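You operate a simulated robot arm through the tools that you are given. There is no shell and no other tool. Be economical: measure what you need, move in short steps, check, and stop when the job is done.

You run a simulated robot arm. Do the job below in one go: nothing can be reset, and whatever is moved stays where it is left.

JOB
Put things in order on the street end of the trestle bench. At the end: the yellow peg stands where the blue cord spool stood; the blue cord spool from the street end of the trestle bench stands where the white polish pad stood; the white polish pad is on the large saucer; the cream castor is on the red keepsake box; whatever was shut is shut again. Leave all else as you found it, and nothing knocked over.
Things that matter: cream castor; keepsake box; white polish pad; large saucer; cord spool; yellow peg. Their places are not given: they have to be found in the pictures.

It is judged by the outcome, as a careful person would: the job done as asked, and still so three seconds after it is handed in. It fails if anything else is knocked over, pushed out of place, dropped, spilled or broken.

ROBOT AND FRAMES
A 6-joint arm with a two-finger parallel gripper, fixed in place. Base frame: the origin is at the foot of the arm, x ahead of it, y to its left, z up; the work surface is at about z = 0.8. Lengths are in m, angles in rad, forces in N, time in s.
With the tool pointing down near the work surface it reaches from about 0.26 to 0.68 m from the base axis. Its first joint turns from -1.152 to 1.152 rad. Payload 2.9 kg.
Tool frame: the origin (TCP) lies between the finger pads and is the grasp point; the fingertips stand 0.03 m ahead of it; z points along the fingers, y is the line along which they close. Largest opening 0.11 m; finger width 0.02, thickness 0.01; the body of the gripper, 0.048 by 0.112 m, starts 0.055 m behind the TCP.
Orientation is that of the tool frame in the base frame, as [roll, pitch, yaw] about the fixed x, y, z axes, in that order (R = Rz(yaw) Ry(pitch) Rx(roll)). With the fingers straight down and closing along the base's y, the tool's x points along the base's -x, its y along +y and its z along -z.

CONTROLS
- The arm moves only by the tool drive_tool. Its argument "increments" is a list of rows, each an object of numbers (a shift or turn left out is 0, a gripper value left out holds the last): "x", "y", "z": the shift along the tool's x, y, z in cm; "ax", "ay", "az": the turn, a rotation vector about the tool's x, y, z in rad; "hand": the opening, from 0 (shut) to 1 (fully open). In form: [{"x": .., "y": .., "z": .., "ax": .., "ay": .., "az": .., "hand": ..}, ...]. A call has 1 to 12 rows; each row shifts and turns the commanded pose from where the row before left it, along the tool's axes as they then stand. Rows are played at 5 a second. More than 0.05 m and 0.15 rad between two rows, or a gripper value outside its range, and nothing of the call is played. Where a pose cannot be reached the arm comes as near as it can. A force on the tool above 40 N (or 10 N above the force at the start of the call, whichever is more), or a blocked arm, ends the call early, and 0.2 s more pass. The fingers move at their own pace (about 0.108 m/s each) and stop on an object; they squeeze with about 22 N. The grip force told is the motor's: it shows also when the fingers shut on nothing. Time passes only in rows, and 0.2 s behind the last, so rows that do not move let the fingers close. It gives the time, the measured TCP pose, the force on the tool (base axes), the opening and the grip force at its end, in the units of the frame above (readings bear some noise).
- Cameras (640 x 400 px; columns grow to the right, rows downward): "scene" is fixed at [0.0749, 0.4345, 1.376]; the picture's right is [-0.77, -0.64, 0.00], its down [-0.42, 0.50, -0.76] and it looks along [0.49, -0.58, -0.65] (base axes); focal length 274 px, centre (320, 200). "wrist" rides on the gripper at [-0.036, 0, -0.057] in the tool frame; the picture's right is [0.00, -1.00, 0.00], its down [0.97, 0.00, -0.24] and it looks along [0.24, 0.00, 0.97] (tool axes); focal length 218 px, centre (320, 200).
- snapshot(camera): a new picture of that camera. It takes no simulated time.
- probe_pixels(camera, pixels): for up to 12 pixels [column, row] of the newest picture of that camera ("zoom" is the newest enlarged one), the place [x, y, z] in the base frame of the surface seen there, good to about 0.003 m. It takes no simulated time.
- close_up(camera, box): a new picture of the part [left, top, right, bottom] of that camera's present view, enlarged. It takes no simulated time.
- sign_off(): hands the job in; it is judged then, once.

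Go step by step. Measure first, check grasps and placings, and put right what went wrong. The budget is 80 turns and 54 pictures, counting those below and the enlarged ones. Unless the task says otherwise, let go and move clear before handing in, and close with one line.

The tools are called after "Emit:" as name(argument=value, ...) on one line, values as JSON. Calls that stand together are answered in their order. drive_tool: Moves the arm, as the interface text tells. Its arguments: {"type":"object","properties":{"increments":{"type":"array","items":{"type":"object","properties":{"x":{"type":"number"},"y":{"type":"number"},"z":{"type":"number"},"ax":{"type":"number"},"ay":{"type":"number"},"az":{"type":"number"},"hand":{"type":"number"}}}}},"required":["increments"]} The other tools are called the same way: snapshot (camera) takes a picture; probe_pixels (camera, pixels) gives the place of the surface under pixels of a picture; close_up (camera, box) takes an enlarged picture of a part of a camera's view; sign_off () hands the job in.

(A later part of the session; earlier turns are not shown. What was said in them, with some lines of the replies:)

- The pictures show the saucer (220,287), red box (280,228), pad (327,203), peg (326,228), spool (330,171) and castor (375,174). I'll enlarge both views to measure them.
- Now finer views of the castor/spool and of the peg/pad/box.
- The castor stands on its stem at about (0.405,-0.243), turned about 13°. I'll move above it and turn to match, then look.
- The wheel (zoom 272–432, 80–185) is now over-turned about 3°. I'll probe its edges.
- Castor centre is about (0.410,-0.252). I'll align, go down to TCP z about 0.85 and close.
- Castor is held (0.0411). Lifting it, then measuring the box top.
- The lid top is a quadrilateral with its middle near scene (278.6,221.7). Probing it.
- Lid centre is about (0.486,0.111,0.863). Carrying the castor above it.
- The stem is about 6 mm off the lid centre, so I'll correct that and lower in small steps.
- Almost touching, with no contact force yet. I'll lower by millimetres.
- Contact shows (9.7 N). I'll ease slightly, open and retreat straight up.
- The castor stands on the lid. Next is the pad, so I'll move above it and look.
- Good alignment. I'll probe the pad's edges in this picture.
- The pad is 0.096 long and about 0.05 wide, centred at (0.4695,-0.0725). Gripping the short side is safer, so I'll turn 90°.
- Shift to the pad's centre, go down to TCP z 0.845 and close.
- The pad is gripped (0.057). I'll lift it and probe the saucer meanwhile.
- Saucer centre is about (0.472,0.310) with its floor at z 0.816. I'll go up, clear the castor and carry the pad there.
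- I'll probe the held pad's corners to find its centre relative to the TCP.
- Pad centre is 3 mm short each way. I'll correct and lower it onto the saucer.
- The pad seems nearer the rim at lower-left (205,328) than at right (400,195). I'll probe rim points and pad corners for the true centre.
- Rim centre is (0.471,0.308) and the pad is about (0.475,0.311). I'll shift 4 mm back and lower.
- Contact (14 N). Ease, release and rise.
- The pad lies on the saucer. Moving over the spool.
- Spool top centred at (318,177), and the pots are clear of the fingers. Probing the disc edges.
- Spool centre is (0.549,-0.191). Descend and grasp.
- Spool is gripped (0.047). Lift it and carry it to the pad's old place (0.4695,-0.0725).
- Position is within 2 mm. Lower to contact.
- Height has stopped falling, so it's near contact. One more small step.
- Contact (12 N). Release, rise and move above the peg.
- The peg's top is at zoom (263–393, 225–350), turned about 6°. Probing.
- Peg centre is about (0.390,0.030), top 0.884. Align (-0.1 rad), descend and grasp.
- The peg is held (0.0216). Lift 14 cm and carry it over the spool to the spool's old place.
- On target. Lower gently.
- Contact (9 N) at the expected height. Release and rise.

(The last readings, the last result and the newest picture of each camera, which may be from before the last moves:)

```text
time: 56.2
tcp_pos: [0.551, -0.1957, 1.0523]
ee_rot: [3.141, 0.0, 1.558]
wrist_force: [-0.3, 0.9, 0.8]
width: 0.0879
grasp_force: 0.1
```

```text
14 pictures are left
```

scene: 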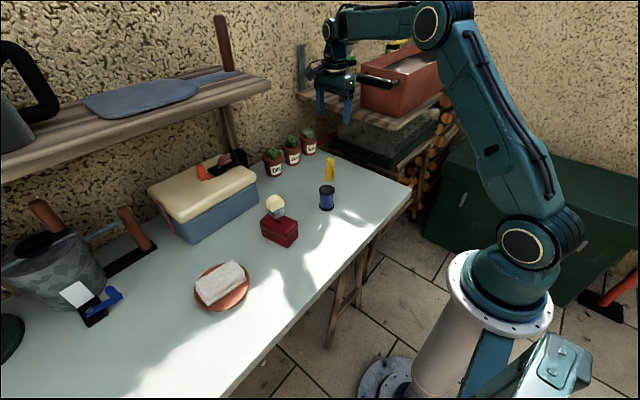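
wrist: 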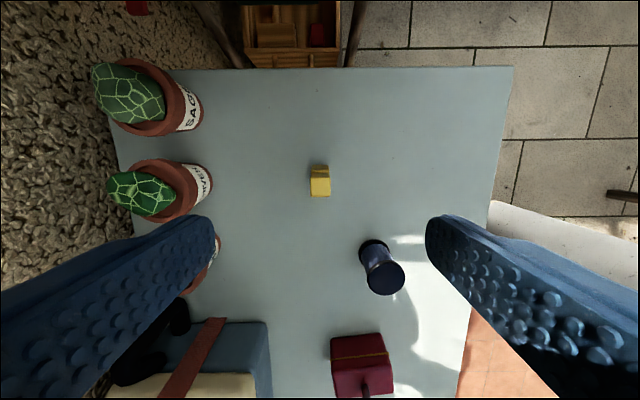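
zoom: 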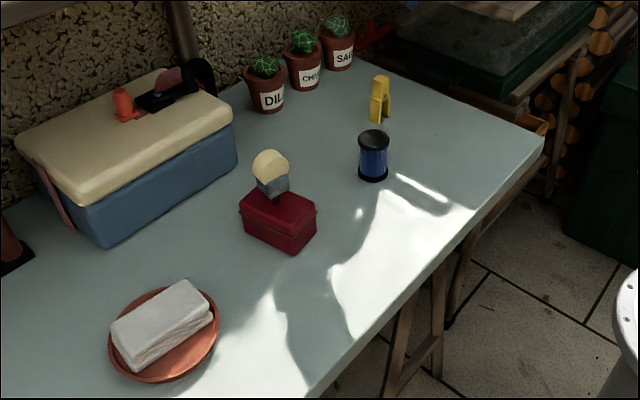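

Everything stands in place. One last look at the pad on the saucer and the castor on the box.

Emit:
close_up(camera="scene", box=[180, 180, 308, 320])

```text
2.86 times, centred on (244, 250) of scene
```

zoom: 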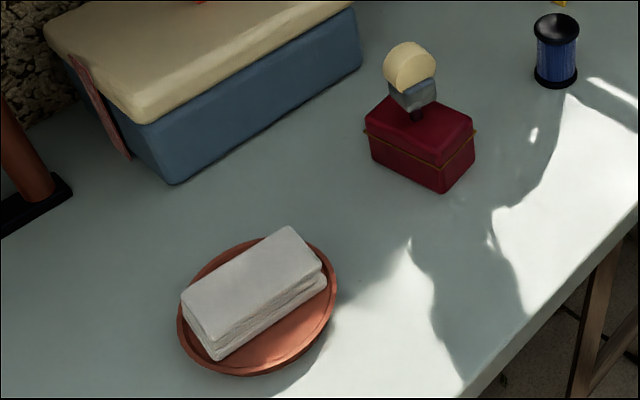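

The pad lies flat on the saucer (255,295), the castor stands on the shut box (410,80), and the gripper is clear. Handing in.

Emit:
sign_off()

```text
The job is handed in.
```

The job is handed in: the peg stands in the spool's old place, the spool in the pad's, the pad lies on the large saucer, and the castor stands on the shut red box. The last pictures showed nothing knocked over or out of place.
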